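You operate a simulated robot arm through the tools that you are given. There is no shell and no other tool. Be economical: measure what you need, move in short steps, check, and stop when the job is done.

Carry out the task below with a simulated robot arm. There is one attempt and no reset: what you move stays moved.

Task
Put things in order on the top of the front window-side table. At the end: the grey jar (marked "PULP") from the top of the front window-side table stands on top of the blue block; the cream table sign (marked "TABLE C") from the top of the front window-side table is on the teal box (marked "WOOL"); the cream post from the top of the front window-side table stands where the grey jar stood; the green glue stick from the top of the front window-side table is on the yellow carton (marked "INK"); whatever was shut is shut again. Leave all else as you found it, and nothing knocked over.

It is judged by the outcome, as a careful person would: the job done as asked, and still so three seconds after it is handed in. It fails if anything else is knocked over, pushed out of place, dropped, spilled or broken.

Robot
A 7-joint arm with a two-finger parallel gripper, fixed in place. Base frame: the origin is at the foot of the arm, x ahead of it, y to its left, z up; the work surface is at about z = 0. Units: m, degrees, N and s.
With the tool pointing down near the work surface it reaches from about 0.22 to 0.58 m from the base axis. Its first joint turns from -66.0 to 66.0 degrees. Payload 2.5 kg.
The TCP is the grasp point between the finger pads, 0.023 m short of the fingertips. In the tool frame z runs along the fingers and y along their closing line. Largest opening 0.094 m; finger width 0.038, thickness 0.01; the body of the gripper, 0.054 by 0.096 m, starts 0.039 m behind the TCP.
Orientation is that of the tool frame in the base frame, as a unit quaternion [w, x, y, z]. With the fingers straight down and closing along the base's y, the tool's x points along the base's -x, its y along +y and its z along -z.

Tools
- The arm moves only by the tool apply_moves. Its argument "targets" is one flat list of numbers, 7 for each row, row after row: the turn, a rotation vector about the base's x, y, z in degrees, then the shift along the base's x, y, z in m, then the gripper command, from -1 (shut) to 1 (fully open), values between in proportion. In form: [wx, wy, wz, x, y, z, gripper, wx, wy, wz, x, y, z, gripper, ...]. A call has 1 to 20 rows; each row shifts and turns the commanded pose from where the row before left it. Rows are played at 5 a second. More than 0.05 m and 8.6 degrees between two rows, or a gripper value outside its range, and nothing of the call is played. A pose out of reach is approached as far as the arm can. The call stops where the force on the tool passes 40 N (or 10 N more than at its start, if that is more) or the arm is blocked; 0.2 s more then pass. The fingers move at their own pace (about 0.108 m/s each) and stop on an object; they squeeze with about 39 N. The grip force told is the motor's: it shows also when the fingers shut on nothing. Time passes only in rows, and 0.2 s behind the last, so rows that do not move let the fingers close. It gives the time, the measured TCP pose, the force on the tool (base axes), the opening and the grip force at its end, in the units of the frame above (readings bear some noise).
- Cameras (640 x 400 px; columns grow to the right, rows downward): "scene" is fixed at [0.1095, -0.403, 0.5479]; the picture's right is [0.88, -0.48, 0.00], its down [-0.25, -0.47, -0.85] and it looks along [0.40, 0.74, -0.53] (base axes); focal length 318 px, centre (320, 200). "wrist" rides on the gripper at [0.086, 0.016, -0.074] in the tool frame; the picture's right is [-0.18, 0.98, 0.00], its down [-0.58, -0.11, -0.81] and it looks along [-0.79, -0.15, 0.59] (tool axes); focal length 243 px, centre (320, 200). There is no depth. A picture from a camera that has moved, and an enlarged one, comes with that camera's place and axes in the base frame and with its lens.
- get_image(camera): a new picture of that camera. No time passes.
- zoom(camera, box): a new picture of the part [left, top, right, bottom] of that camera's present view, enlarged. No time passes.
- hand_in(): hands the job in; it is judged then, once.

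Work in short steps. Places have to be worked out from the pictures, the camera data and where the tool is seen: move nearer, look again, correct. Check each grasp and each placing, and mend what went wrong. You have 120 turns and 84 pictures in all, those below and enlarged ones among them. Open the gripper and draw the arm clear of the work before you hand the job in, unless the task says otherwise; then end with one line.

The tools are called after "Request:" as a command line: name --argument value ..., lists and objects as JSON in quotes. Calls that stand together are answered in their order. apply_moves: Moves the arm, as the interface text tells. Its arguments: {"type":"object","properties":{"targets":{"type":"array","items":{"type":"number"}}},"required":["targets"]} The other tools are called the same way: get_image (camera) takes a picture; zoom (camera, box) takes an enlarged picture of a part of a camera's view; hand_in () hands the job in.

At the start:

```text
t: 0.0
tool_pos: [0.3604, 0.2472, 0.3683]
orientation: [0.0, 0.0, 1.0, 0.0]
wrist_force: [-0.6, 0.8, -0.5]
grip_width: 0.0941
finger_force: 0.0
```

scene: 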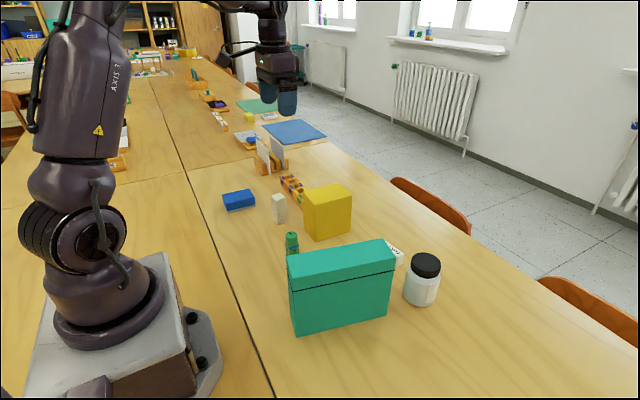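
wrist: 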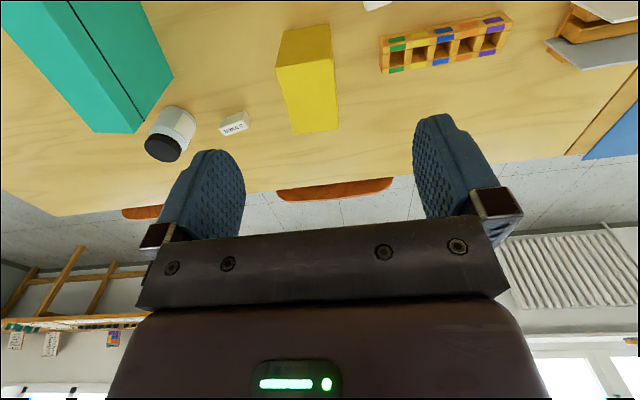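

I'll zoom the scene to get detailed positions of the objects.

Request:
zoom --camera "scene" --box '[200, 160, 460, 340]'

Request:
zoom --camera "wrist" --box '[0, 0, 560, 200]'

```text
2.22 times, centred on (330, 250) of scene
camera zoom: at [0.1095, -0.403, 0.5479], right [0.88, -0.48, 0.0], down [-0.25, -0.47, -0.85], along [0.4, 0.74, -0.53], focal length 706 px, centre (298, 89)
```

zoom: 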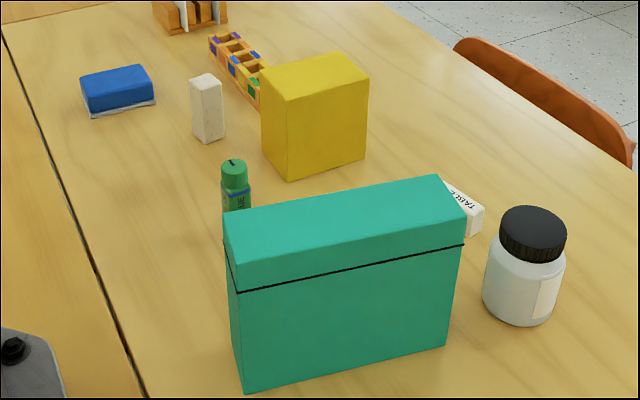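

```text
1.14 times, centred on (280, 100) of wrist
camera zoom: at [0.2755, 0.2659, 0.4425], right [0.18, 0.98, 0.0], down [0.58, -0.11, 0.81], along [0.79, -0.15, -0.59], focal length 277 px, centre (366, 314)
```

zoom: 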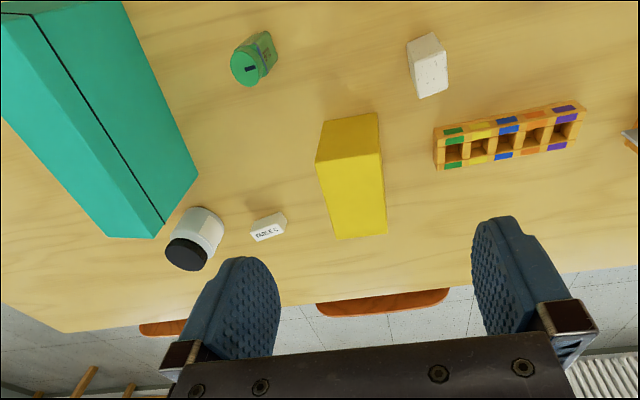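

The scene gives rough places: jar ≈(0.52,-0.09), teal box ≈(0.345,-0.05) with its top at 0.165, sign ≈(0.555,0.025), carton ≈(0.47,0.217) with its top at 0.117, glue stick ≈(0.326,0.137), post ≈(0.36,0.31) and blue block ≈(0.28,0.46). I'll move high above the jar with the tool turned +90°, so the camera stays clear of the teal box.

Request:
apply_moves --targets '[0, 0, 8.18, 0.0148, -0.0311, -0.0062, 1, 0, 0, 8.18, 0.0148, -0.0311, -0.0062, 1, 0, 0, 8.18, 0.0148, -0.0311, -0.0062, 1, 0, 0, 8.18, 0.0148, -0.0311, -0.0062, 1, 0, 0, 8.18, 0.0148, -0.0311, -0.0062, 1, 0, 0, 8.18, 0.0148, -0.0311, -0.0062, 1, 0, 0, 8.18, 0.0148, -0.0311, -0.0062, 1, 0, 0, 8.18, 0.0148, -0.0311, -0.0062, 1, 0, 0, 8.18, 0.0148, -0.0311, -0.0062, 1, 0, 0, 8.18, 0.0148, -0.0311, -0.0062, 1, 0, 0, 8.2, 0.0148, -0.0311, -0.0062, 1, 0, 0, 0, 0, 0, 0, 1]'

Request:
get_image --camera "wrist"

Request:
zoom --camera "scene" --box '[200, 100, 340, 220]'

```text
t: 2.6
tool_pos: [0.5238, -0.0932, 0.3006]
orientation: [0.001, 0.708, -0.706, 0.0]
wrist_force: [0.2, -0.4, -0.5]
grip_width: 0.094
finger_force: 0.1
```

```text
79 pictures are left
camera wrist: at [0.5087, -0.1795, 0.3739], right [-0.98, 0.18, 0.0], down [0.11, 0.58, 0.81], along [0.15, 0.79, -0.59], focal length 243 px, centre (320, 200)
```

wrist: 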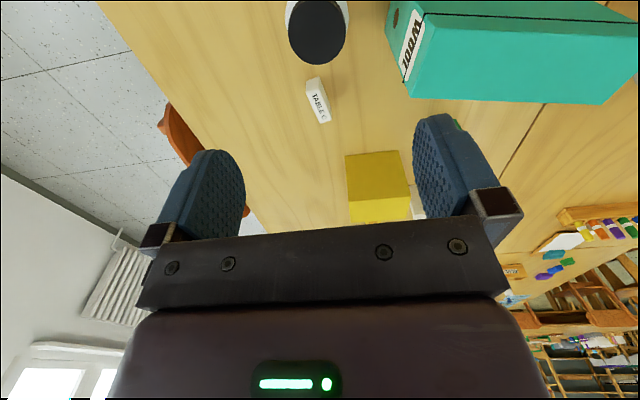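

```text
3.33 times, centred on (270, 160) of scene
camera zoom: at [0.1095, -0.4031, 0.5479], right [0.88, -0.48, 0.0], down [-0.25, -0.47, -0.85], along [0.4, 0.74, -0.53], focal length 1060 px, centre (487, 333)
```

zoom: 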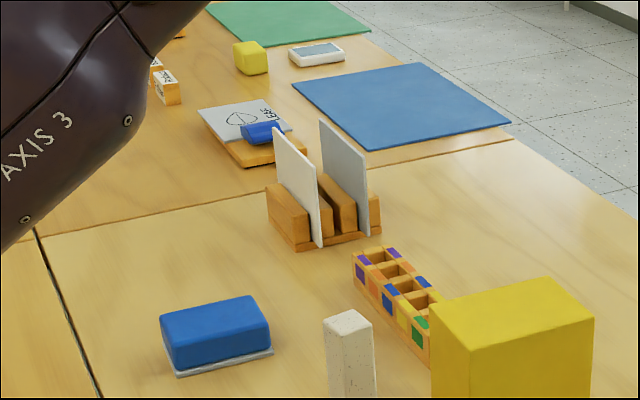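

The jar lid appears at about (0.527,-0.086) with its top near 0.10. I'll shift slightly, come down to z≈0.17 and look again.

Request:
apply_moves --targets '[0, 0, 0, 0.002, 0.004, -0.04, 1, 0, 0, 0, 0.001, 0.003, -0.045, 1, 0, 0, 0, 0, 0, -0.045, 1, 0, 0, 0, 0, 0, 0, 1]'

Request:
get_image --camera "wrist"

Request:
zoom --camera "scene" --box '[340, 180, 500, 320]'

```text
t: 3.6
tool_pos: [0.5263, -0.0869, 0.1712]
orientation: [0.0, -0.707, 0.707, 0.0]
wrist_force: [0.5, -1.2, 0.3]
grip_width: 0.094
finger_force: 0.1
```

```text
77 pictures are left
camera wrist: at [0.5122, -0.1723, 0.2448], right [-0.98, 0.18, 0.0], down [0.11, 0.58, 0.81], along [0.15, 0.79, -0.59], focal length 243 px, centre (320, 200)
```

wrist: 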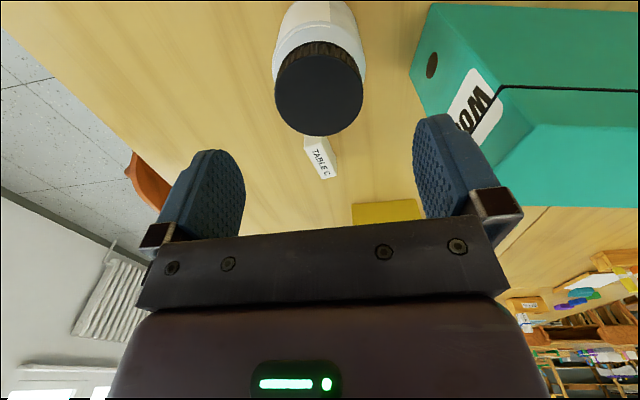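

```text
2.86 times, centred on (420, 250) of scene
camera zoom: at [0.1095, -0.403, 0.5479], right [0.88, -0.48, 0.0], down [-0.25, -0.47, -0.85], along [0.4, 0.74, -0.53], focal length 908 px, centre (34, 57)
```

zoom: 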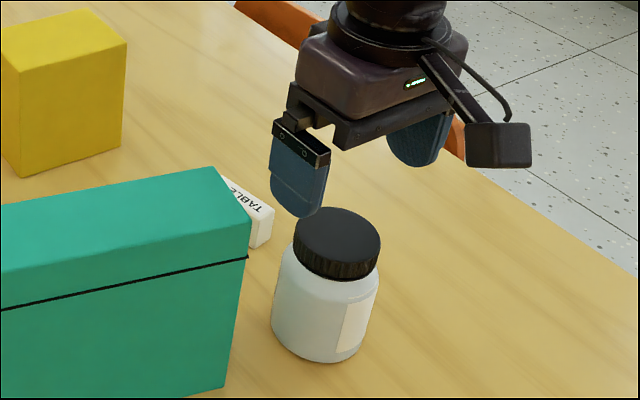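

Both views put the jar axis near (0.524,-0.096), with a body diameter of about 0.076 and its top at about 0.107. I'll align and lower around the shoulder, then check.

Request:
apply_moves --targets '[0, 0, 0, -0.001, -0.005, -0.02, 1, 0, 0, 0, -0.001, -0.004, -0.02, 1, 0, 0, 0, 0, 0, -0.02, 1, 0, 0, 0, 0, 0, -0.02, 1, 0, 0, 0, 0, 0, 0, 1]'

Request:
get_image --camera "wrist"

Request:
zoom --camera "scene" --box '[340, 180, 500, 320]'

```text
t: 4.8
tool_pos: [0.5241, -0.095, 0.09]
orientation: [0.0, -0.707, 0.707, 0.0]
wrist_force: [-0.5, 0.1, 0.6]
grip_width: 0.0938
finger_force: 0.1
```

```text
75 pictures are left
camera wrist: at [0.5102, -0.1811, 0.1638], right [-0.98, 0.18, 0.0], down [0.11, 0.58, 0.81], along [0.15, 0.79, -0.59], focal length 243 px, centre (320, 200)
```

wrist: 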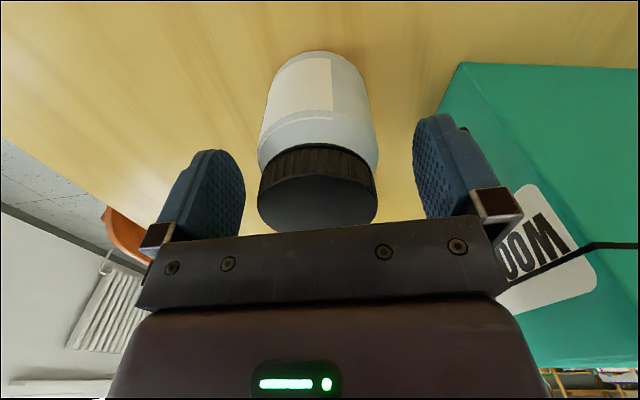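

```text
2.86 times, centred on (420, 250) of scene
camera zoom: at [0.1095, -0.403, 0.5479], right [0.88, -0.48, 0.0], down [-0.25, -0.47, -0.85], along [0.4, 0.74, -0.53], focal length 908 px, centre (34, 57)
```

zoom: 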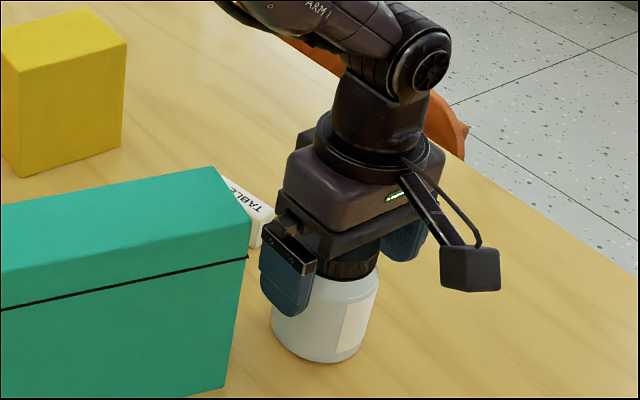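

The jar sits well between the fingers and the palm is still above the lid. I'll go down 11 mm more and close.

Request:
apply_moves --targets '[0, 0, 0, 0.001, 0, -0.011, 1, 0, 0, 0, 0, 0, 0, 1, 0, 0, 0, 0, 0, 0, -1, 0, 0, 0, 0, 0, 0, -1, 0, 0, 0, 0, 0, 0, -1]'

Request:
get_image --camera "wrist"

```text
t: 6.0
tool_pos: [0.5259, -0.0958, 0.0795]
orientation: [0.0, 0.707, -0.707, 0.0]
wrist_force: [1.8, 0.2, 1.5]
grip_width: 0.0668
finger_force: 38.5
```

```text
73 pictures are left
camera wrist: at [0.5111, -0.1808, 0.1534], right [-0.98, 0.18, 0.0], down [0.11, 0.58, 0.81], along [0.15, 0.79, -0.59], focal length 243 px, centre (320, 200)
```

wrist: 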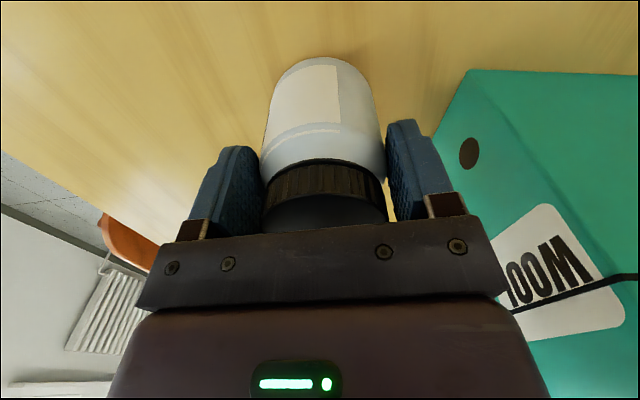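

The grasp holds on the jar body with an opening of 0.067. I'll lift it straight up and carry it high toward the block, stopping to one side so the wrist camera can see the block.

Request:
apply_moves --targets '[0, 0, 0, 0, 0, 0.02, -1, 0, 0, 0, 0, 0, 0.045, -1, 0, 0, 0, 0, 0, 0.045, -1, 0, 0, 0, 0, 0, 0.045, -1, 0, 0, 0, 0, 0, 0.045, -1, 0, 0, 0, 0, 0, 0.02, -1, 0, 0, 0, 0, 0, 0, -1]'

Request:
get_image --camera "scene"

```text
t: 7.6
tool_pos: [0.5251, -0.0936, 0.2987]
orientation: [0.0, 0.707, -0.707, 0.001]
wrist_force: [0.0, -0.4, -3.1]
grip_width: 0.0666
finger_force: 39.5
```

```text
72 pictures are left
```

scene: 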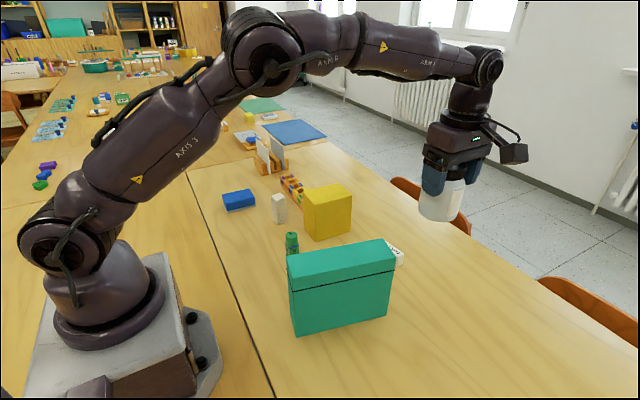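

The jar is held and level. I'll carry it across now.

Request:
apply_moves --targets '[0, 0, 0, -0.0105, 0.044, 0, -1, 0, 0, 0, -0.0105, 0.044, 0, -1, 0, 0, 0, -0.0105, 0.044, 0, -1, 0, 0, 0, -0.0105, 0.044, 0, -1, 0, 0, 0, -0.0105, 0.044, 0, -1, 0, 0, 0, -0.0105, 0.044, 0, -1, 0, 0, 0, -0.0105, 0.044, 0, -1, 0, 0, 0, -0.0105, 0.044, 0, -1, 0, 0, 0, -0.0105, 0.044, 0, -1, 0, 0, 0, -0.0105, 0.044, 0, -1, 0, 0, 0, -0.0105, 0.044, 0, -1, 0, 0, 0, 0, 0, 0, -1]'

Request:
get_image --camera "wrist"

```text
t: 10.2
tool_pos: [0.4096, 0.3907, 0.2991]
orientation: [0.0, -0.706, 0.708, 0.0]
wrist_force: [-0.2, 0.1, -3.2]
grip_width: 0.0663
finger_force: 38.7
```

```text
71 pictures are left
camera wrist: at [0.3947, 0.3042, 0.3729], right [-0.98, 0.18, 0.0], down [0.11, 0.58, 0.81], along [0.15, 0.79, -0.59], focal length 243 px, centre (320, 200)
```

wrist: 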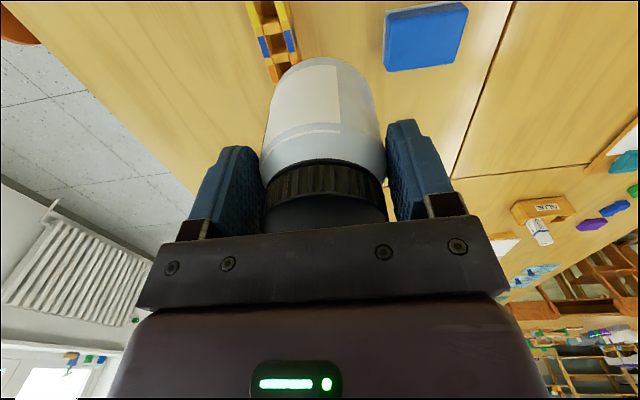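

I'll zoom on the block to measure it.

Request:
zoom --camera "wrist" --box '[360, 0, 520, 100]'

```text
4.00 times, centred on (440, 50) of wrist
camera zoom: at [0.3947, 0.3042, 0.3729], right [-0.98, 0.18, 0.0], down [0.11, 0.58, 0.81], along [0.15, 0.79, -0.59], focal length 970 px, centre (-160, 800)
```

zoom: 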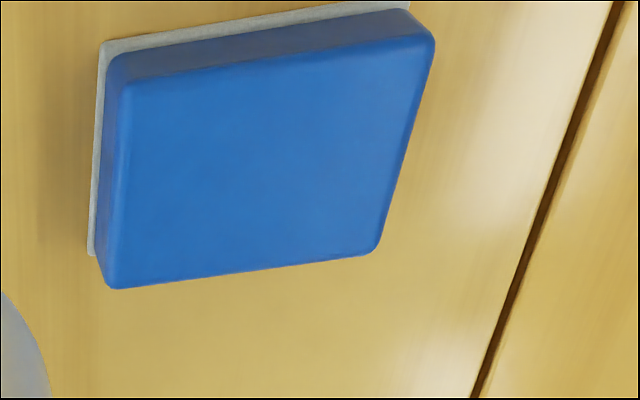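

The block's top centre is about (0.288,0.457) and axis-aligned. I'll move above it and lower to z=0.15 to check.

Request:
apply_moves --targets '[0, 0, 0, -0.0405, 0.022, 0, -1, 0, 0, 0, -0.0405, 0.022, 0, -1, 0, 0, 0, -0.0406, 0.022, -0.01, -1, 0, 0, 0, 0, 0, -0.045, -1, 0, 0, 0, 0, 0, -0.045, -1, 0, 0, 0, 0, 0, -0.04, -1, 0, 0, 0, 0, 0, 0, -1]'

Request:
get_image --camera "wrist"

Request:
zoom --camera "scene" --box '[180, 110, 320, 230]'

```text
t: 11.8
tool_pos: [0.2882, 0.4552, 0.1578]
orientation: [0.0, -0.707, 0.707, 0.0]
wrist_force: [-0.7, 0.0, -3.1]
grip_width: 0.0665
finger_force: 39.2
```

```text
69 pictures are left
camera wrist: at [0.2736, 0.3698, 0.2318], right [-0.98, 0.18, 0.0], down [0.11, 0.58, 0.81], along [0.15, 0.79, -0.59], focal length 243 px, centre (320, 200)
```

wrist: 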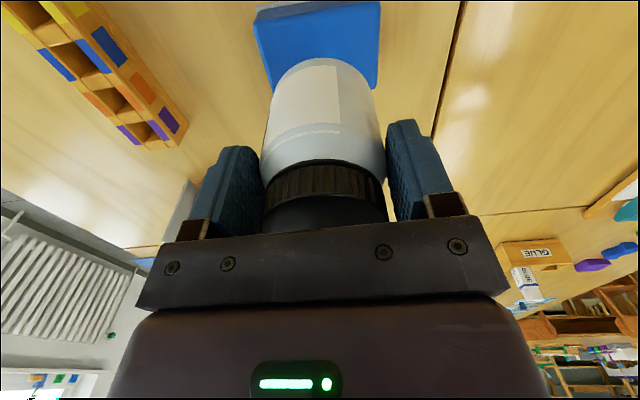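

```text
3.33 times, centred on (250, 170) of scene
camera zoom: at [0.1095, -0.403, 0.5479], right [0.88, -0.48, 0.0], down [-0.25, -0.47, -0.85], along [0.4, 0.74, -0.53], focal length 1060 px, centre (553, 300)
```

zoom: 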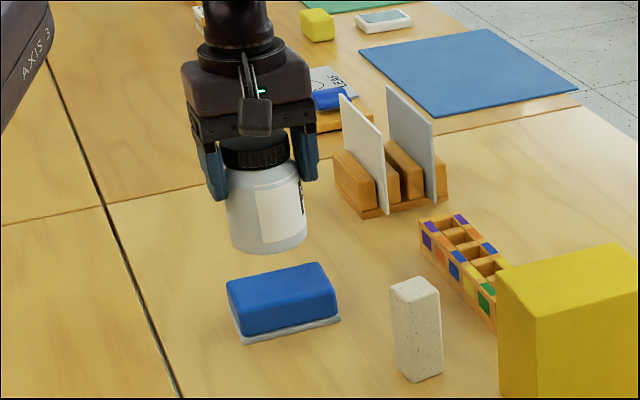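

The jar is centred over the block. I'll lower it gently until it makes contact.

Request:
apply_moves --targets '[0, 0, 0, 0, 0.001, -0.02, -1, 0, 0, 0, 0, 0.001, -0.015, -1, 0, 0, 0, 0, 0, -0.003, -1, 0, 0, 0, 0, 0, -0.003, -1, 0, 0, 0, 0, 0, 0, -1]'

Request:
zoom --camera "scene" --box '[180, 110, 320, 230]'

```text
t: 13.0
tool_pos: [0.2899, 0.4568, 0.1174]
orientation: [0.0, 0.707, -0.707, 0.0]
wrist_force: [0.0, 0.5, -3.8]
grip_width: 0.0666
finger_force: 38.8
```

```text
3.33 times, centred on (250, 170) of scene
camera zoom: at [0.1095, -0.403, 0.5479], right [0.88, -0.48, 0.0], down [-0.25, -0.47, -0.85], along [0.4, 0.74, -0.53], focal length 1060 px, centre (553, 300)
```

zoom: 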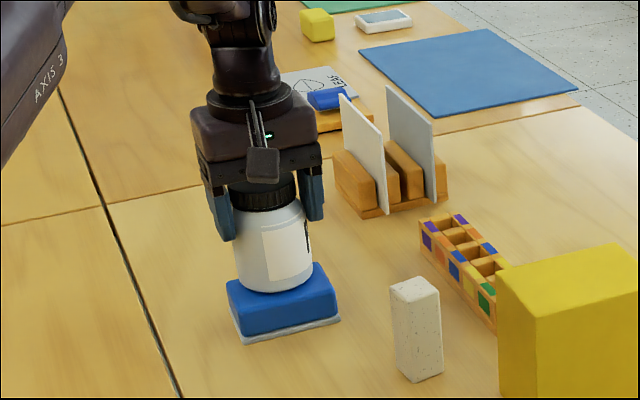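

The jar is about 4–5 mm above the block and slightly back. I'll nudge it by (+2,-4) mm and lower in 2 mm steps.

Request:
apply_moves --targets '[0, 0, 0, 0.002, -0.004, 0, -1, 0, 0, 0, 0, 0, -0.002, -1, 0, 0, 0, 0, 0, -0.002, -1, 0, 0, 0, 0, 0, 0, -1]'

```text
t: 14.0
tool_pos: [0.2913, 0.4526, 0.1144]
orientation: [0.0, 0.707, -0.707, -0.001]
wrist_force: [-1.9, -2.9, 8.0]
grip_width: 0.0663
finger_force: 39.3
```

The force reading shows it is seated on the block. I'll open and rise straight up.

Request:
apply_moves --targets '[0, 0, 0, 0, 0, 0, 0.6, 0, 0, 0, 0, 0, 0, 1, 0, 0, 0, 0, 0, 0, 1, 0, 0, 0, 0, 0, 0.03, 1, 0, 0, 0, 0, 0, 0.045, 1, 0, 0, 0, 0, 0, 0.045, 1, 0, 0, 0, 0, 0, 0.045, 1, 0, 0, 0, 0, 0, 0, 1]'

Request:
zoom --camera "scene" --box '[180, 110, 320, 230]'

Request:
get_image --camera "wrist"

```text
t: 15.8
tool_pos: [0.289, 0.4528, 0.2765]
orientation: [0.0, 0.708, -0.707, 0.0]
wrist_force: [0.8, 0.9, -0.4]
grip_width: 0.0942
finger_force: 0.1
```

```text
3.33 times, centred on (250, 170) of scene
camera zoom: at [0.1095, -0.4031, 0.5479], right [0.88, -0.48, 0.0], down [-0.25, -0.47, -0.85], along [0.4, 0.74, -0.53], focal length 1060 px, centre (553, 300)
```

zoom: 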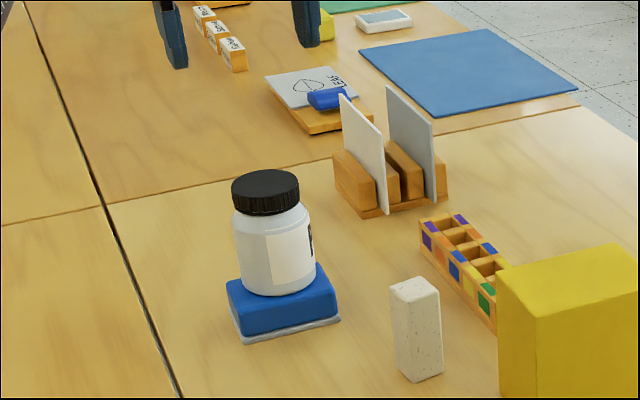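

```text
65 pictures are left
camera wrist: at [0.2752, 0.3663, 0.3523], right [-0.98, 0.18, 0.0], down [0.11, 0.58, 0.81], along [0.15, 0.79, -0.59], focal length 243 px, centre (320, 200)
```

wrist: 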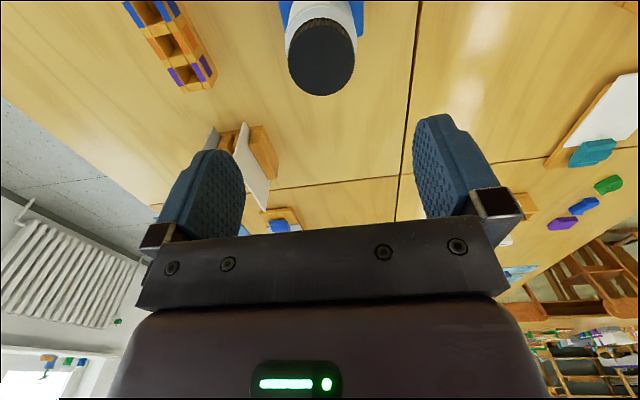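

The jar stands on the block. Next is the post, so I'll move above its estimated place (0.362,0.312).

Request:
apply_moves --targets '[0, 0, 0, 0.018, -0.035, 0, 1, 0, 0, 0, 0.018, -0.035, 0, 1, 0, 0, 0, 0.018, -0.035, 0, 1, 0, 0, 0, 0.018, -0.035, -0.03, 1, 0, 0, 0, 0, 0, -0.03, 1, 0, 0, 0, 0, 0, 0, 1]'

Request:
get_image --camera "wrist"

```text
t: 17.2
tool_pos: [0.3604, 0.314, 0.218]
orientation: [0.0, 0.707, -0.707, 0.001]
wrist_force: [-0.1, 0.0, -0.1]
grip_width: 0.0941
finger_force: 0.0
```

```text
64 pictures are left
camera wrist: at [0.3464, 0.2275, 0.2935], right [-0.98, 0.18, 0.0], down [0.11, 0.58, 0.81], along [0.15, 0.79, -0.59], focal length 243 px, centre (320, 200)
```

wrist: 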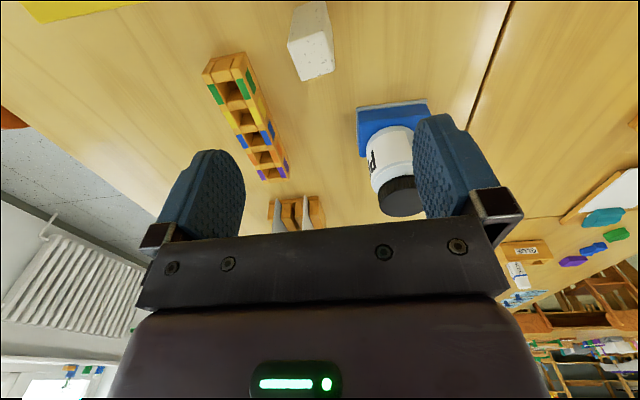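

Request:
zoom --camera "wrist" --box '[250, 0, 378, 80]'

```text
5.00 times, centred on (314, 40) of wrist
camera zoom: at [0.3464, 0.2275, 0.2935], right [-0.98, 0.18, 0.0], down [0.11, 0.58, 0.81], along [0.15, 0.79, -0.59], focal length 1213 px, centre (350, 1000)
```

zoom: 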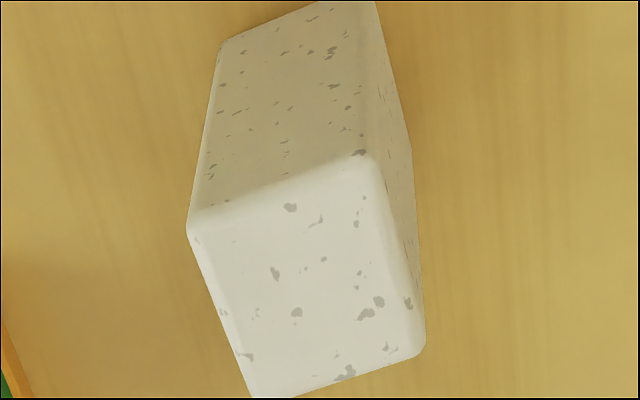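

The post's top centre is about (0.367,0.313), its height about 0.085 and its yaw about 8°. I'll align, go down partway and check.

Request:
apply_moves --targets '[0, 0, 8, 0.0066, -0.001, -0.03, 1, 0, 0, 0, 0, 0, -0.04, 1, 0, 0, 0, 0, 0, -0.04, 1, 0, 0, 0, 0, 0, 0, 1]'

Request:
get_image --camera "wrist"

Request:
zoom --camera "scene" --box '[200, 120, 360, 260]'

```text
t: 18.2
tool_pos: [0.3688, 0.3134, 0.1086]
orientation: [0.0, 0.755, -0.656, 0.001]
wrist_force: [0.2, 0.6, -0.5]
grip_width: 0.0939
finger_force: 0.0
```

```text
62 pictures are left
camera wrist: at [0.3657, 0.2253, 0.1839], right [-1.0, 0.05, 0.0], down [0.03, 0.59, 0.81], along [0.04, 0.81, -0.59], focal length 243 px, centre (320, 200)
```

wrist: 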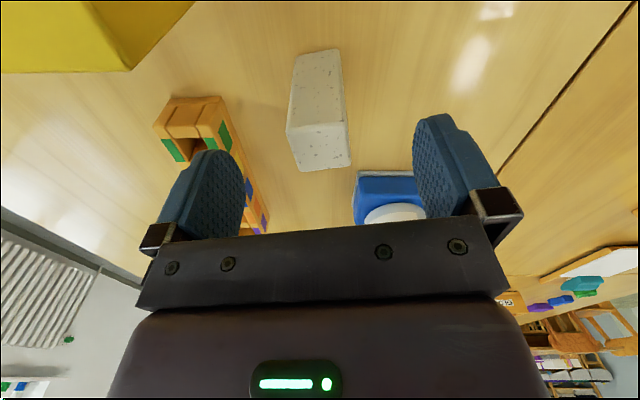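

```text
2.86 times, centred on (280, 190) of scene
camera zoom: at [0.1095, -0.403, 0.5479], right [0.88, -0.48, 0.0], down [-0.25, -0.47, -0.85], along [0.4, 0.74, -0.53], focal length 908 px, centre (434, 229)
```

zoom: 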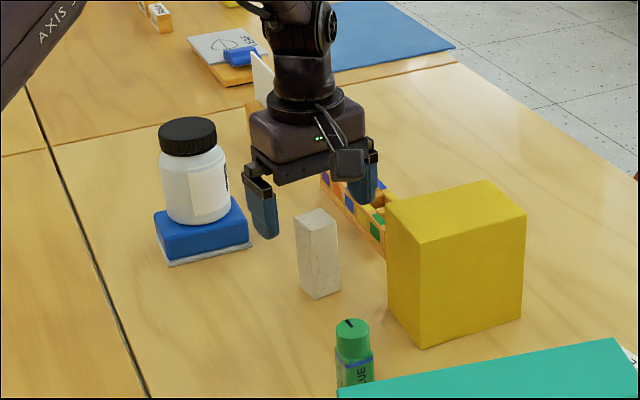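

The post is centred under the gripper. I'll lower to z≈0.055 and close.

Request:
apply_moves --targets '[0, 0, 0, -0.001, 0, -0.027, 1, 0, 0, 0, 0, 0, -0.026, 1, 0, 0, 0, 0, 0, 0, 1, 0, 0, 0, 0, 0, 0, -1, 0, 0, 0, 0, 0, 0, -1, 0, 0, 0, 0, 0, 0, -1]'

Request:
get_image --camera "wrist"

```text
t: 19.6
tool_pos: [0.3673, 0.3116, 0.0561]
orientation: [0.0, 0.755, -0.656, 0.0]
wrist_force: [0.1, 0.1, -0.6]
grip_width: 0.0319
finger_force: 38.5
```

```text
60 pictures are left
camera wrist: at [0.3648, 0.2245, 0.1303], right [-1.0, 0.05, 0.0], down [0.03, 0.59, 0.81], along [0.04, 0.81, -0.59], focal length 243 px, centre (320, 200)
```

wrist: 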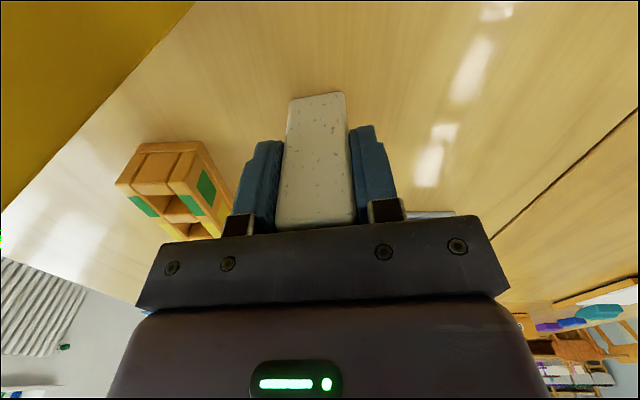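

The post is held at 0.032. I'll lift it and carry it to the jar's former place (0.525,-0.095).

Request:
apply_moves --targets '[0, 0, 0, 0, 0, 0.03, -1, 0, 0, 0, 0, 0, 0.043, -1, 0, 0, 0, 0, 0, 0.043, -1, 0, 0, 0, 0, 0, 0.043, -1, 0, 0, 0, 0, 0, 0.043, -1, 0, 0, -8, 0.0158, -0.0406, 0, -1, 0, 0, 0, 0.0158, -0.0406, 0, -1, 0, 0, 0, 0.0158, -0.0406, 0, -1, 0, 0, 0, 0.0158, -0.0406, 0, -1, 0, 0, 0, 0.0158, -0.0406, 0, -1, 0, 0, 0, 0.0158, -0.0406, 0, -1, 0, 0, 0, 0.0158, -0.0406, 0, -1, 0, 0, 0, 0.0158, -0.0406, 0, -1, 0, 0, 0, 0.0158, -0.0406, 0, -1, 0, 0, 0, 0.0158, -0.0406, 0, -1, 0, 0, 0, 0, 0, 0, -1]'

Request:
get_image --camera "scene"

```text
t: 23.0
tool_pos: [0.5254, -0.0951, 0.2565]
orientation: [0.0, 0.707, -0.707, 0.0]
wrist_force: [0.4, 0.7, -1.8]
grip_width: 0.0313
finger_force: 39.1
```

```text
59 pictures are left
```

scene: 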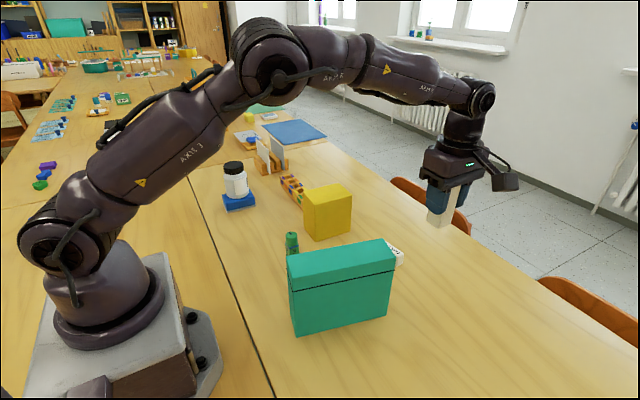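

At the spot. I'll lower to just above contact, then ease down.

Request:
apply_moves --targets '[0, 0, 0, 0, 0, -0.045, -1, 0, 0, 0, 0, 0, -0.045, -1, 0, 0, 0, 0, 0, -0.045, -1, 0, 0, 0, 0, 0, -0.04, -1, 0, 0, 0, 0, 0, -0.018, -1, 0, 0, 0, 0, 0, -0.003, -1, 0, 0, 0, 0, 0, -0.002, -1, 0, 0, 0, 0, 0, 0, -1]'

```text
t: 24.8
tool_pos: [0.5256, -0.0936, 0.0588]
orientation: [0.0, -0.707, 0.707, 0.0]
wrist_force: [0.0, -0.9, -1.7]
grip_width: 0.0314
finger_force: 38.8
```

Request:
apply_moves --targets '[0, 0, 0, 0, -0.001, -0.0015, -1, 0, 0, 0, 0, 0, -0.001, -1, 0, 0, 0, 0, 0, 0, -1]'

Request:
zoom --camera "scene" --box '[340, 180, 500, 320]'

```text
t: 25.6
tool_pos: [0.5261, -0.0947, 0.057]
orientation: [0.0, -0.707, 0.707, 0.0]
wrist_force: [-0.1, 0.7, -0.7]
grip_width: 0.0316
finger_force: 38.9
```

```text
2.86 times, centred on (420, 250) of scene
camera zoom: at [0.1095, -0.403, 0.5479], right [0.88, -0.48, 0.0], down [-0.25, -0.47, -0.85], along [0.4, 0.74, -0.53], focal length 908 px, centre (34, 57)
```

zoom: 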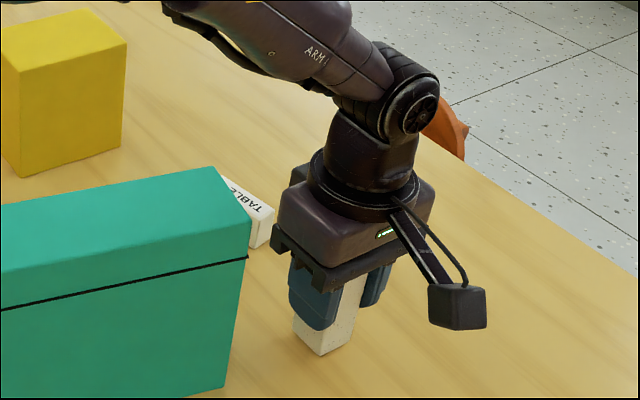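

The post's foot matches where the jar's base was, and it is almost touching. I'll go down 1 mm more, release, and rise.

Request:
apply_moves --targets '[0, 0, 0, 0, 0, -0.0012, -1, 0, 0, 0, 0, 0, 0, -1, 0, 0, 0, 0, 0, 0, 0, 0, 0, 0, 0, 0, 0, 0.5, 0, 0, 0, 0, 0, 0, 0.5, 0, 0, 0, 0, 0, 0.03, 0.5, 0, 0, 0, 0, 0, 0.045, 1, 0, 0, 0, 0, 0, 0.045, 1, 0, 0, 0, 0, 0, 0.04, 1, 0, 0, 0, 0, 0, 0, 1]'

Request:
zoom --camera "scene" --box '[340, 180, 500, 320]'

Request:
get_image --camera "wrist"

```text
t: 27.8
tool_pos: [0.5265, -0.0938, 0.2157]
orientation: [0.0, -0.707, 0.707, -0.001]
wrist_force: [0.2, 0.0, 0.4]
grip_width: 0.094
finger_force: 0.1
```

```text
2.86 times, centred on (420, 250) of scene
camera zoom: at [0.1095, -0.403, 0.5479], right [0.88, -0.48, 0.0], down [-0.25, -0.47, -0.85], along [0.4, 0.74, -0.53], focal length 908 px, centre (34, 57)
```

zoom: 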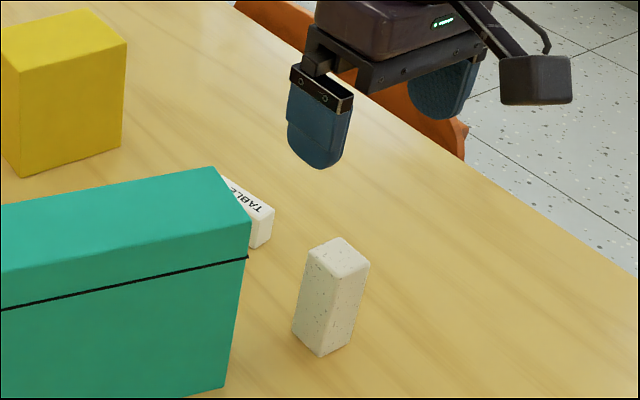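

```text
56 pictures are left
camera wrist: at [0.5113, -0.1799, 0.2905], right [-0.98, 0.18, 0.0], down [0.11, 0.58, 0.81], along [0.15, 0.79, -0.59], focal length 243 px, centre (320, 200)
```

wrist: 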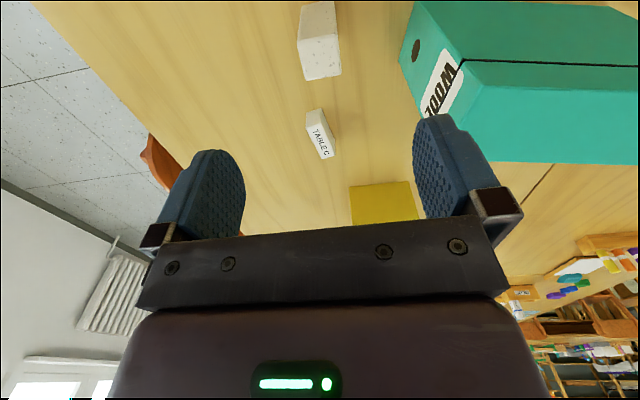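

The post stands. Now I'll measure the sign.

Request:
zoom --camera "wrist" --box '[270, 90, 366, 170]'

```text
5.00 times, centred on (318, 130) of wrist
camera zoom: at [0.5113, -0.1799, 0.2905], right [-0.98, 0.18, 0.0], down [0.11, 0.58, 0.81], along [0.15, 0.79, -0.59], focal length 1213 px, centre (330, 550)
```

zoom: 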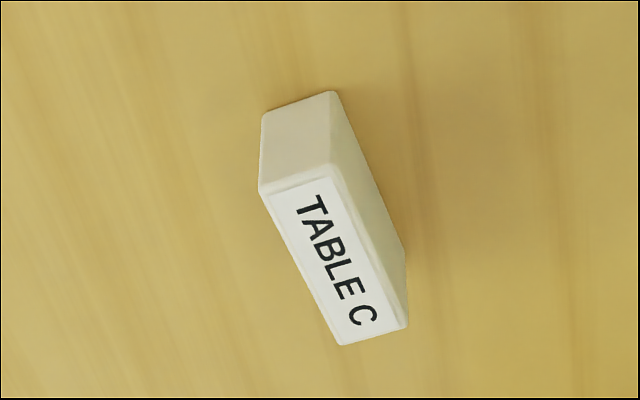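

The sign is about 0.058 × 0.02 × 0.033 and lies at (0.550,0.035) with its long axis at about 100°. I'll grip it lengthwise with yaw ≈10°, which keeps the camera away from the post and the box. First I'll turn and move above it.

Request:
apply_moves --targets '[0, 0, -7.96, 0.0023, 0.0129, 0, 1, 0, 0, -7.96, 0.0023, 0.0129, 0, 1, 0, 0, -7.96, 0.0023, 0.0129, 0, 1, 0, 0, -7.96, 0.0023, 0.0129, 0, 1, 0, 0, -7.96, 0.0023, 0.0129, 0, 1, 0, 0, -7.96, 0.0023, 0.0129, 0, 1, 0, 0, -7.96, 0.0023, 0.0129, 0, 1, 0, 0, -7.96, 0.0023, 0.0129, 0, 1, 0, 0, -7.96, 0.0023, 0.0129, 0, 1, 0, 0, -7.96, 0.0023, 0.0129, -0.03, 1, 0, 0, 0, 0, 0, -0.03, 1, 0, 0, 0, 0, 0, 0, 1]'

Request:
get_image --camera "wrist"

Request:
get_image --camera "scene"

```text
t: 30.4
tool_pos: [0.5494, 0.0333, 0.1557]
orientation: [-0.001, -0.089, 0.996, 0.0]
wrist_force: [-0.2, 0.3, 0.3]
grip_width: 0.094
finger_force: 0.0
```

```text
54 pictures are left
camera wrist: at [0.4627, 0.0345, 0.2302], right [0.0, 1.0, 0.0], down [0.59, 0.0, 0.81], along [0.81, 0.0, -0.59], focal length 243 px, centre (320, 200)
```

wrist: 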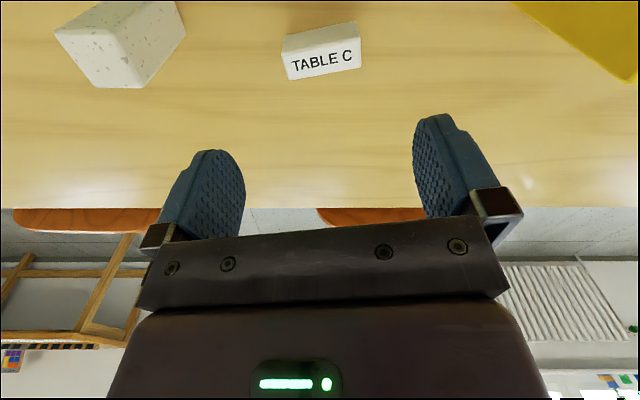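

```text
53 pictures are left
```

scene: 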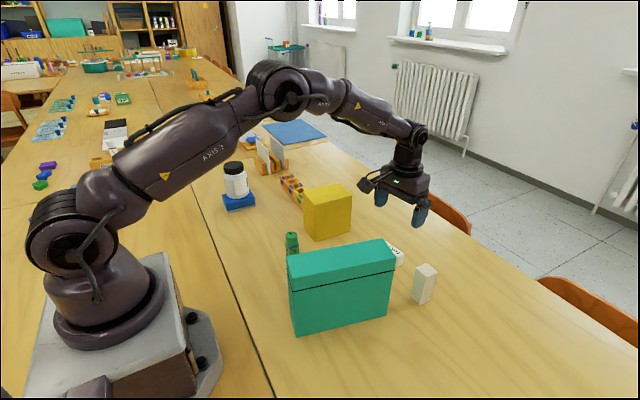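

Request:
zoom --camera "wrist" --box '[260, 10, 380, 90]'

Request:
zoom --camera "scene" --box '[370, 220, 450, 280]'

```text
5.00 times, centred on (320, 50) of wrist
camera zoom: at [0.4627, 0.0345, 0.2302], right [0.0, 1.0, 0.0], down [0.59, 0.0, 0.81], along [0.81, 0.0, -0.59], focal length 1213 px, centre (320, 950)
```

zoom: 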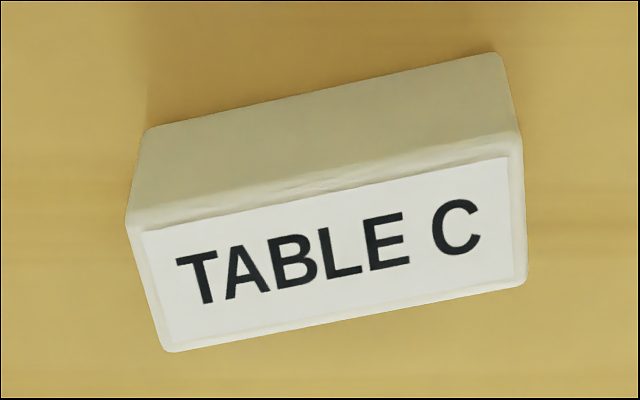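

```text
6.67 times, centred on (410, 250) of scene
camera zoom: at [0.1095, -0.403, 0.5479], right [0.88, -0.48, 0.0], down [-0.25, -0.47, -0.85], along [0.4, 0.74, -0.53], focal length 2119 px, centre (-280, -133)
```

zoom: 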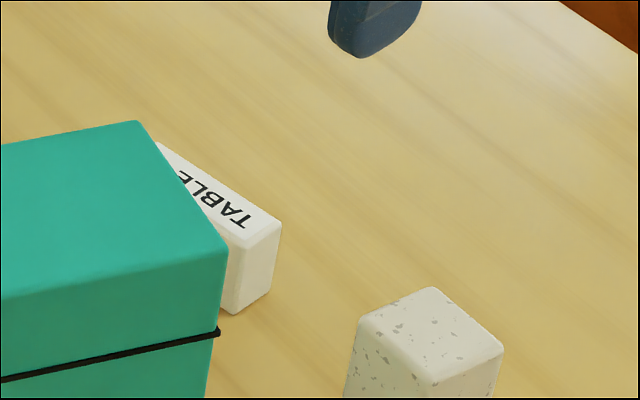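

The sign centre is confirmed at (0.5505,0.036), with the text on top. I'll lower to z≈0.027 and grip it.

Request:
apply_moves --targets '[0, 0, 0, 0.001, 0.003, -0.045, 1, 0, 0, 0, 0, 0, -0.045, 1, 0, 0, 0, 0, 0, -0.03, 1, 0, 0, 0, 0, 0, -0.008, 1, 0, 0, 0, 0, 0, 0, 1, 0, 0, 0, 0, 0, 0, -1, 0, 0, 0, 0, 0, 0, -1, 0, 0, 0, 0, 0, 0, -1]'

Request:
get_image --camera "wrist"

```text
t: 32.2
tool_pos: [0.5508, 0.0381, 0.0282]
orientation: [0.0, -0.091, 0.996, 0.0]
wrist_force: [0.4, -0.2, 0.6]
grip_width: 0.0588
finger_force: 39.0
```

```text
50 pictures are left
camera wrist: at [0.4644, 0.0384, 0.1031], right [0.0, 1.0, 0.0], down [0.59, 0.0, 0.81], along [0.81, 0.0, -0.59], focal length 243 px, centre (320, 200)
```

wrist: 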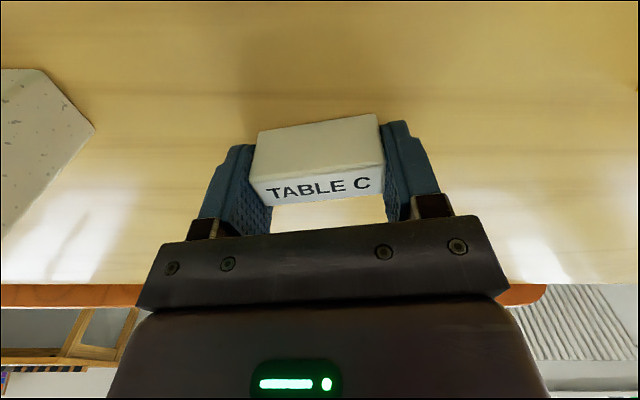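

The sign is held at 0.0588. I'll lift it and carry it over the teal box, turning +66° to align with the box's length.

Request:
apply_moves --targets '[0, 0, 0, 0, 0, 0.03, -1, 0, 0, 0, 0, 0, 0.045, -1, 0, 0, 0, 0, 0, 0.045, -1, 0, 0, 0, 0, 0, 0.045, -1, 0, 0, 0, 0, 0, 0.045, -1, 0, 0, 0, 0, 0, 0.045, -1, 0, 0, 8.27, -0.0258, -0.011, 0.002, -1, 0, 0, 8.27, -0.0258, -0.011, 0.002, -1, 0, 0, 8.27, -0.0258, -0.011, 0.002, -1, 0, 0, 8.27, -0.0258, -0.011, 0.002, -1, 0, 0, 8.27, -0.0258, -0.011, 0.002, -1, 0, 0, 8.27, -0.0258, -0.011, 0.002, -1, 0, 0, 8.27, -0.0258, -0.011, 0.002, -1, 0, 0, 8.27, -0.0258, -0.011, 0.002, -1, 0, 0, 0, 0, 0, 0, -1]'

Request:
get_image --camera "wrist"

Request:
zoom --camera "scene" --box '[220, 150, 460, 350]'

```text
t: 35.4
tool_pos: [0.3431, -0.0529, 0.3001]
orientation: [-0.001, -0.62, 0.784, -0.001]
wrist_force: [0.6, -0.1, 0.0]
grip_width: 0.0586
finger_force: 38.8
```

```text
49 pictures are left
camera wrist: at [0.3091, -0.1316, 0.3739], right [-0.91, 0.41, 0.0], down [0.24, 0.54, 0.81], along [0.33, 0.74, -0.59], focal length 243 px, centre (320, 200)
```

wrist: 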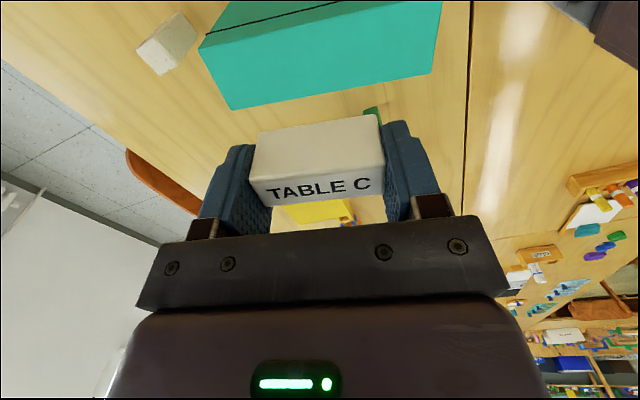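

```text
2.00 times, centred on (340, 250) of scene
camera zoom: at [0.1094, -0.4031, 0.5479], right [0.88, -0.48, 0.0], down [-0.25, -0.47, -0.85], along [0.4, 0.74, -0.53], focal length 636 px, centre (280, 100)
```

zoom: 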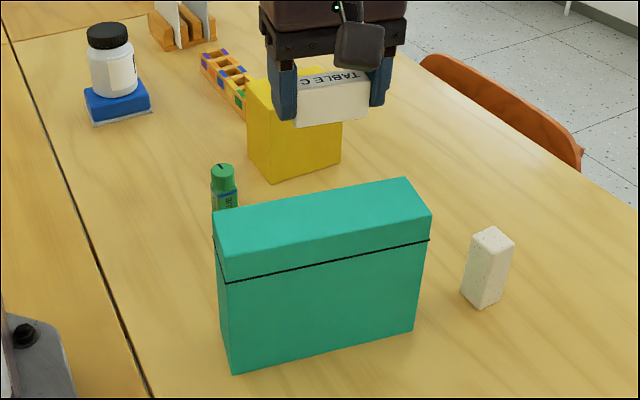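

The teal box top is centred at about (0.3455,-0.047) with yaw ≈-14° and top z≈0.165. I'll lower over it to TCP z≈0.21 and check.

Request:
apply_moves --targets '[0, 0, 0, 0.002, 0.006, -0.04, -1, 0, 0, 0, 0, 0, -0.035, -1, 0, 0, 0, 0, 0, -0.015, -1, 0, 0, 0, 0, 0, 0, -1]'

Request:
zoom --camera "scene" --box '[270, 190, 410, 310]'

Request:
get_image --camera "wrist"

```text
t: 36.4
tool_pos: [0.3455, -0.0446, 0.2081]
orientation: [0.0, -0.62, 0.785, 0.0]
wrist_force: [0.0, -0.4, -0.4]
grip_width: 0.0589
finger_force: 39.4
```

```text
3.33 times, centred on (340, 250) of scene
camera zoom: at [0.1095, -0.403, 0.5479], right [0.88, -0.48, 0.0], down [-0.25, -0.47, -0.85], along [0.4, 0.74, -0.53], focal length 1060 px, centre (253, 33)
```

zoom: 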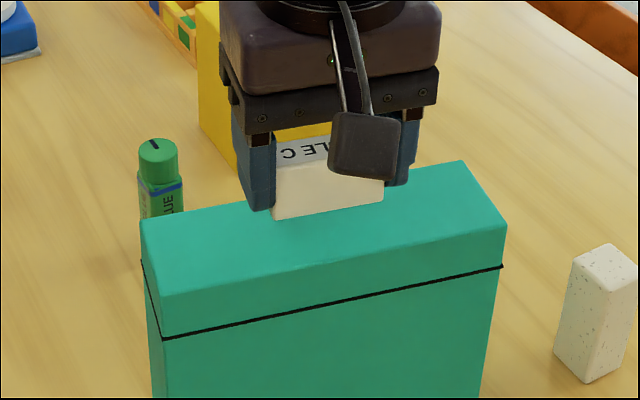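

```text
46 pictures are left
camera wrist: at [0.3109, -0.1253, 0.2829], right [-0.91, 0.41, 0.0], down [0.24, 0.54, 0.81], along [0.33, 0.74, -0.59], focal length 243 px, centre (320, 200)
```

wrist: 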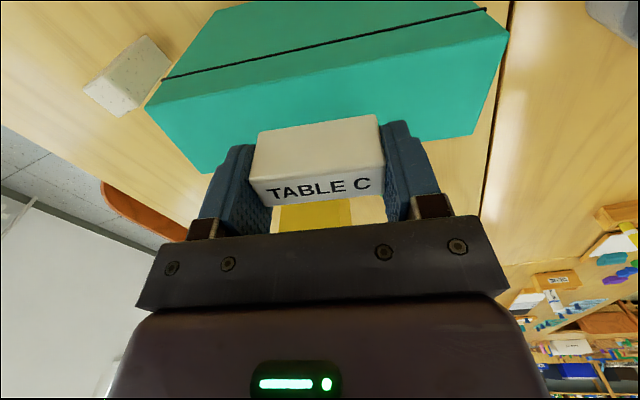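

The sign is a bit toward the back, so I'll shift it 5 mm to the front and lower it gently to contact.

Request:
apply_moves --targets '[0, 0, 0, -0.001, -0.005, -0.006, -1, 0, 0, 0, 0, 0, -0.004, -1, 0, 0, 0, 0, 0, -0.002, -1, 0, 0, 0, 0, 0, 0, -1]'

Request:
zoom --camera "scene" --box '[270, 190, 410, 310]'

```text
t: 37.4
tool_pos: [0.345, -0.0503, 0.1963]
orientation: [0.0, -0.62, 0.785, 0.001]
wrist_force: [0.3, 0.2, -0.7]
grip_width: 0.0588
finger_force: 38.7
```

```text
3.33 times, centred on (340, 250) of scene
camera zoom: at [0.1095, -0.403, 0.5479], right [0.88, -0.48, 0.0], down [-0.25, -0.47, -0.85], along [0.4, 0.74, -0.53], focal length 1060 px, centre (253, 33)
```

zoom: 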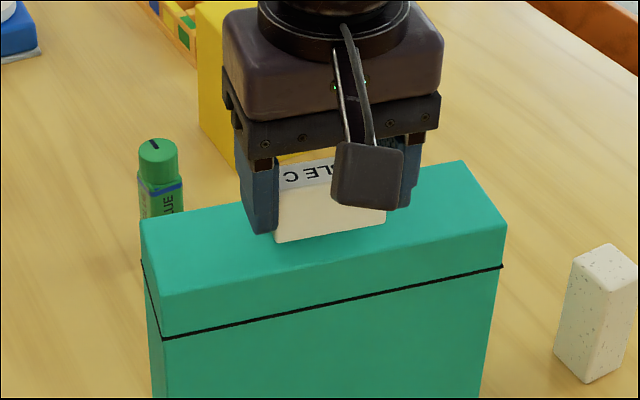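

Request:
apply_moves --targets '[0, 0, 0, 0, 0, -0.002, -1, 0, 0, 0, 0, 0, -0.001, -1, 0, 0, 0, 0, 0, 0, -1]'

```text
t: 38.2
tool_pos: [0.3443, -0.052, 0.1939]
orientation: [-0.001, -0.619, 0.786, -0.001]
wrist_force: [-0.2, 0.2, 0.0]
grip_width: 0.0587
finger_force: 39.1
```

No contact yet, so I'll continue in small steps.

Request:
apply_moves --targets '[0, 0, 0, 0, 0.001, -0.0015, -1, 0, 0, 0, 0, 0, -0.0015, -1, 0, 0, 0, 0, 0, 0, -1]'

Request:
zoom --camera "scene" --box '[290, 210, 390, 280]'

```text
t: 39.0
tool_pos: [0.3433, -0.0503, 0.1903]
orientation: [0.0, -0.619, 0.785, 0.0]
wrist_force: [0.6, 0.2, 0.0]
grip_width: 0.0589
finger_force: 39.3
```

```text
5.71 times, centred on (340, 245) of scene
camera zoom: at [0.1095, -0.403, 0.5479], right [0.88, -0.48, 0.0], down [-0.25, -0.47, -0.85], along [0.4, 0.74, -0.53], focal length 1817 px, centre (206, -57)
```

zoom: 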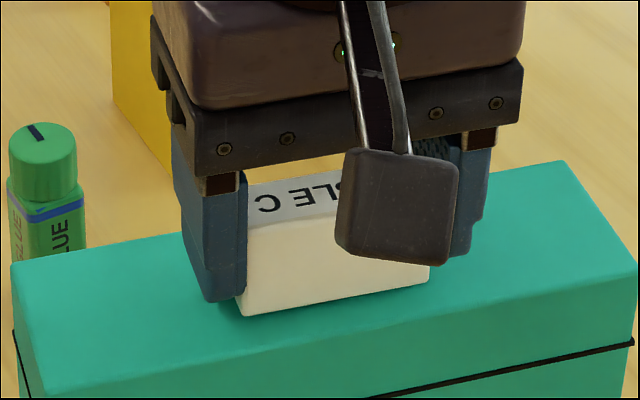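

The gap looks very small. I'll continue down in 1 mm steps until the force rises.

Request:
apply_moves --targets '[0, 0, 0, 0, 0, -0.001, -1, 0, 0, 0, 0, 0, -0.001, -1, 0, 0, 0, 0, 0, -0.001, -1, 0, 0, 0, 0, 0, 0, -1]'

Request:
zoom --camera "scene" --box '[290, 210, 390, 280]'

```text
t: 40.0
tool_pos: [0.3449, -0.0487, 0.1875]
orientation: [-0.001, -0.62, 0.785, 0.0]
wrist_force: [-1.3, 0.7, 3.6]
grip_width: 0.0587
finger_force: 38.8
```

```text
5.71 times, centred on (340, 245) of scene
camera zoom: at [0.1094, -0.403, 0.5479], right [0.88, -0.48, 0.0], down [-0.25, -0.47, -0.85], along [0.4, 0.74, -0.53], focal length 1817 px, centre (206, -57)
```

zoom: 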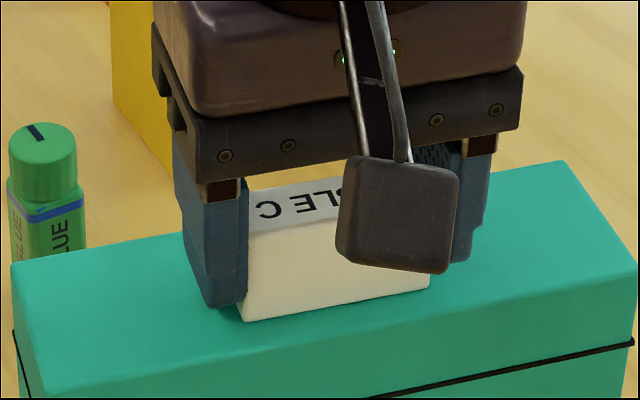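

It is in contact at 3.6 N and well inside the top. I'll release and rise.

Request:
apply_moves --targets '[0, 0, 0, 0, 0, 0, 0.5, 0, 0, 0, 0, 0, 0, 0.8, 0, 0, 0, 0, 0, 0, 0.8, 0, 0, 0, 0, 0, 0.02, 0.8, 0, 0, 0, 0, 0, 0.04, 1, 0, 0, 0, 0, 0, 0.045, 1, 0, 0, 0, 0, 0, 0, 1]'

Request:
zoom --camera "scene" --box '[270, 190, 430, 340]'

```text
t: 41.6
tool_pos: [0.3441, -0.0487, 0.2939]
orientation: [0.0, -0.619, 0.785, 0.0]
wrist_force: [0.1, 0.3, 0.3]
grip_width: 0.094
finger_force: 0.0
```

```text
2.67 times, centred on (350, 265) of scene
camera zoom: at [0.1095, -0.403, 0.5479], right [0.88, -0.48, 0.0], down [-0.25, -0.47, -0.85], along [0.4, 0.74, -0.53], focal length 848 px, centre (240, 27)
```

zoom: 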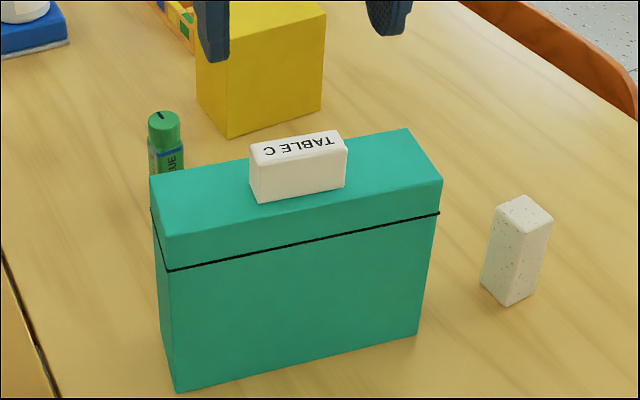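

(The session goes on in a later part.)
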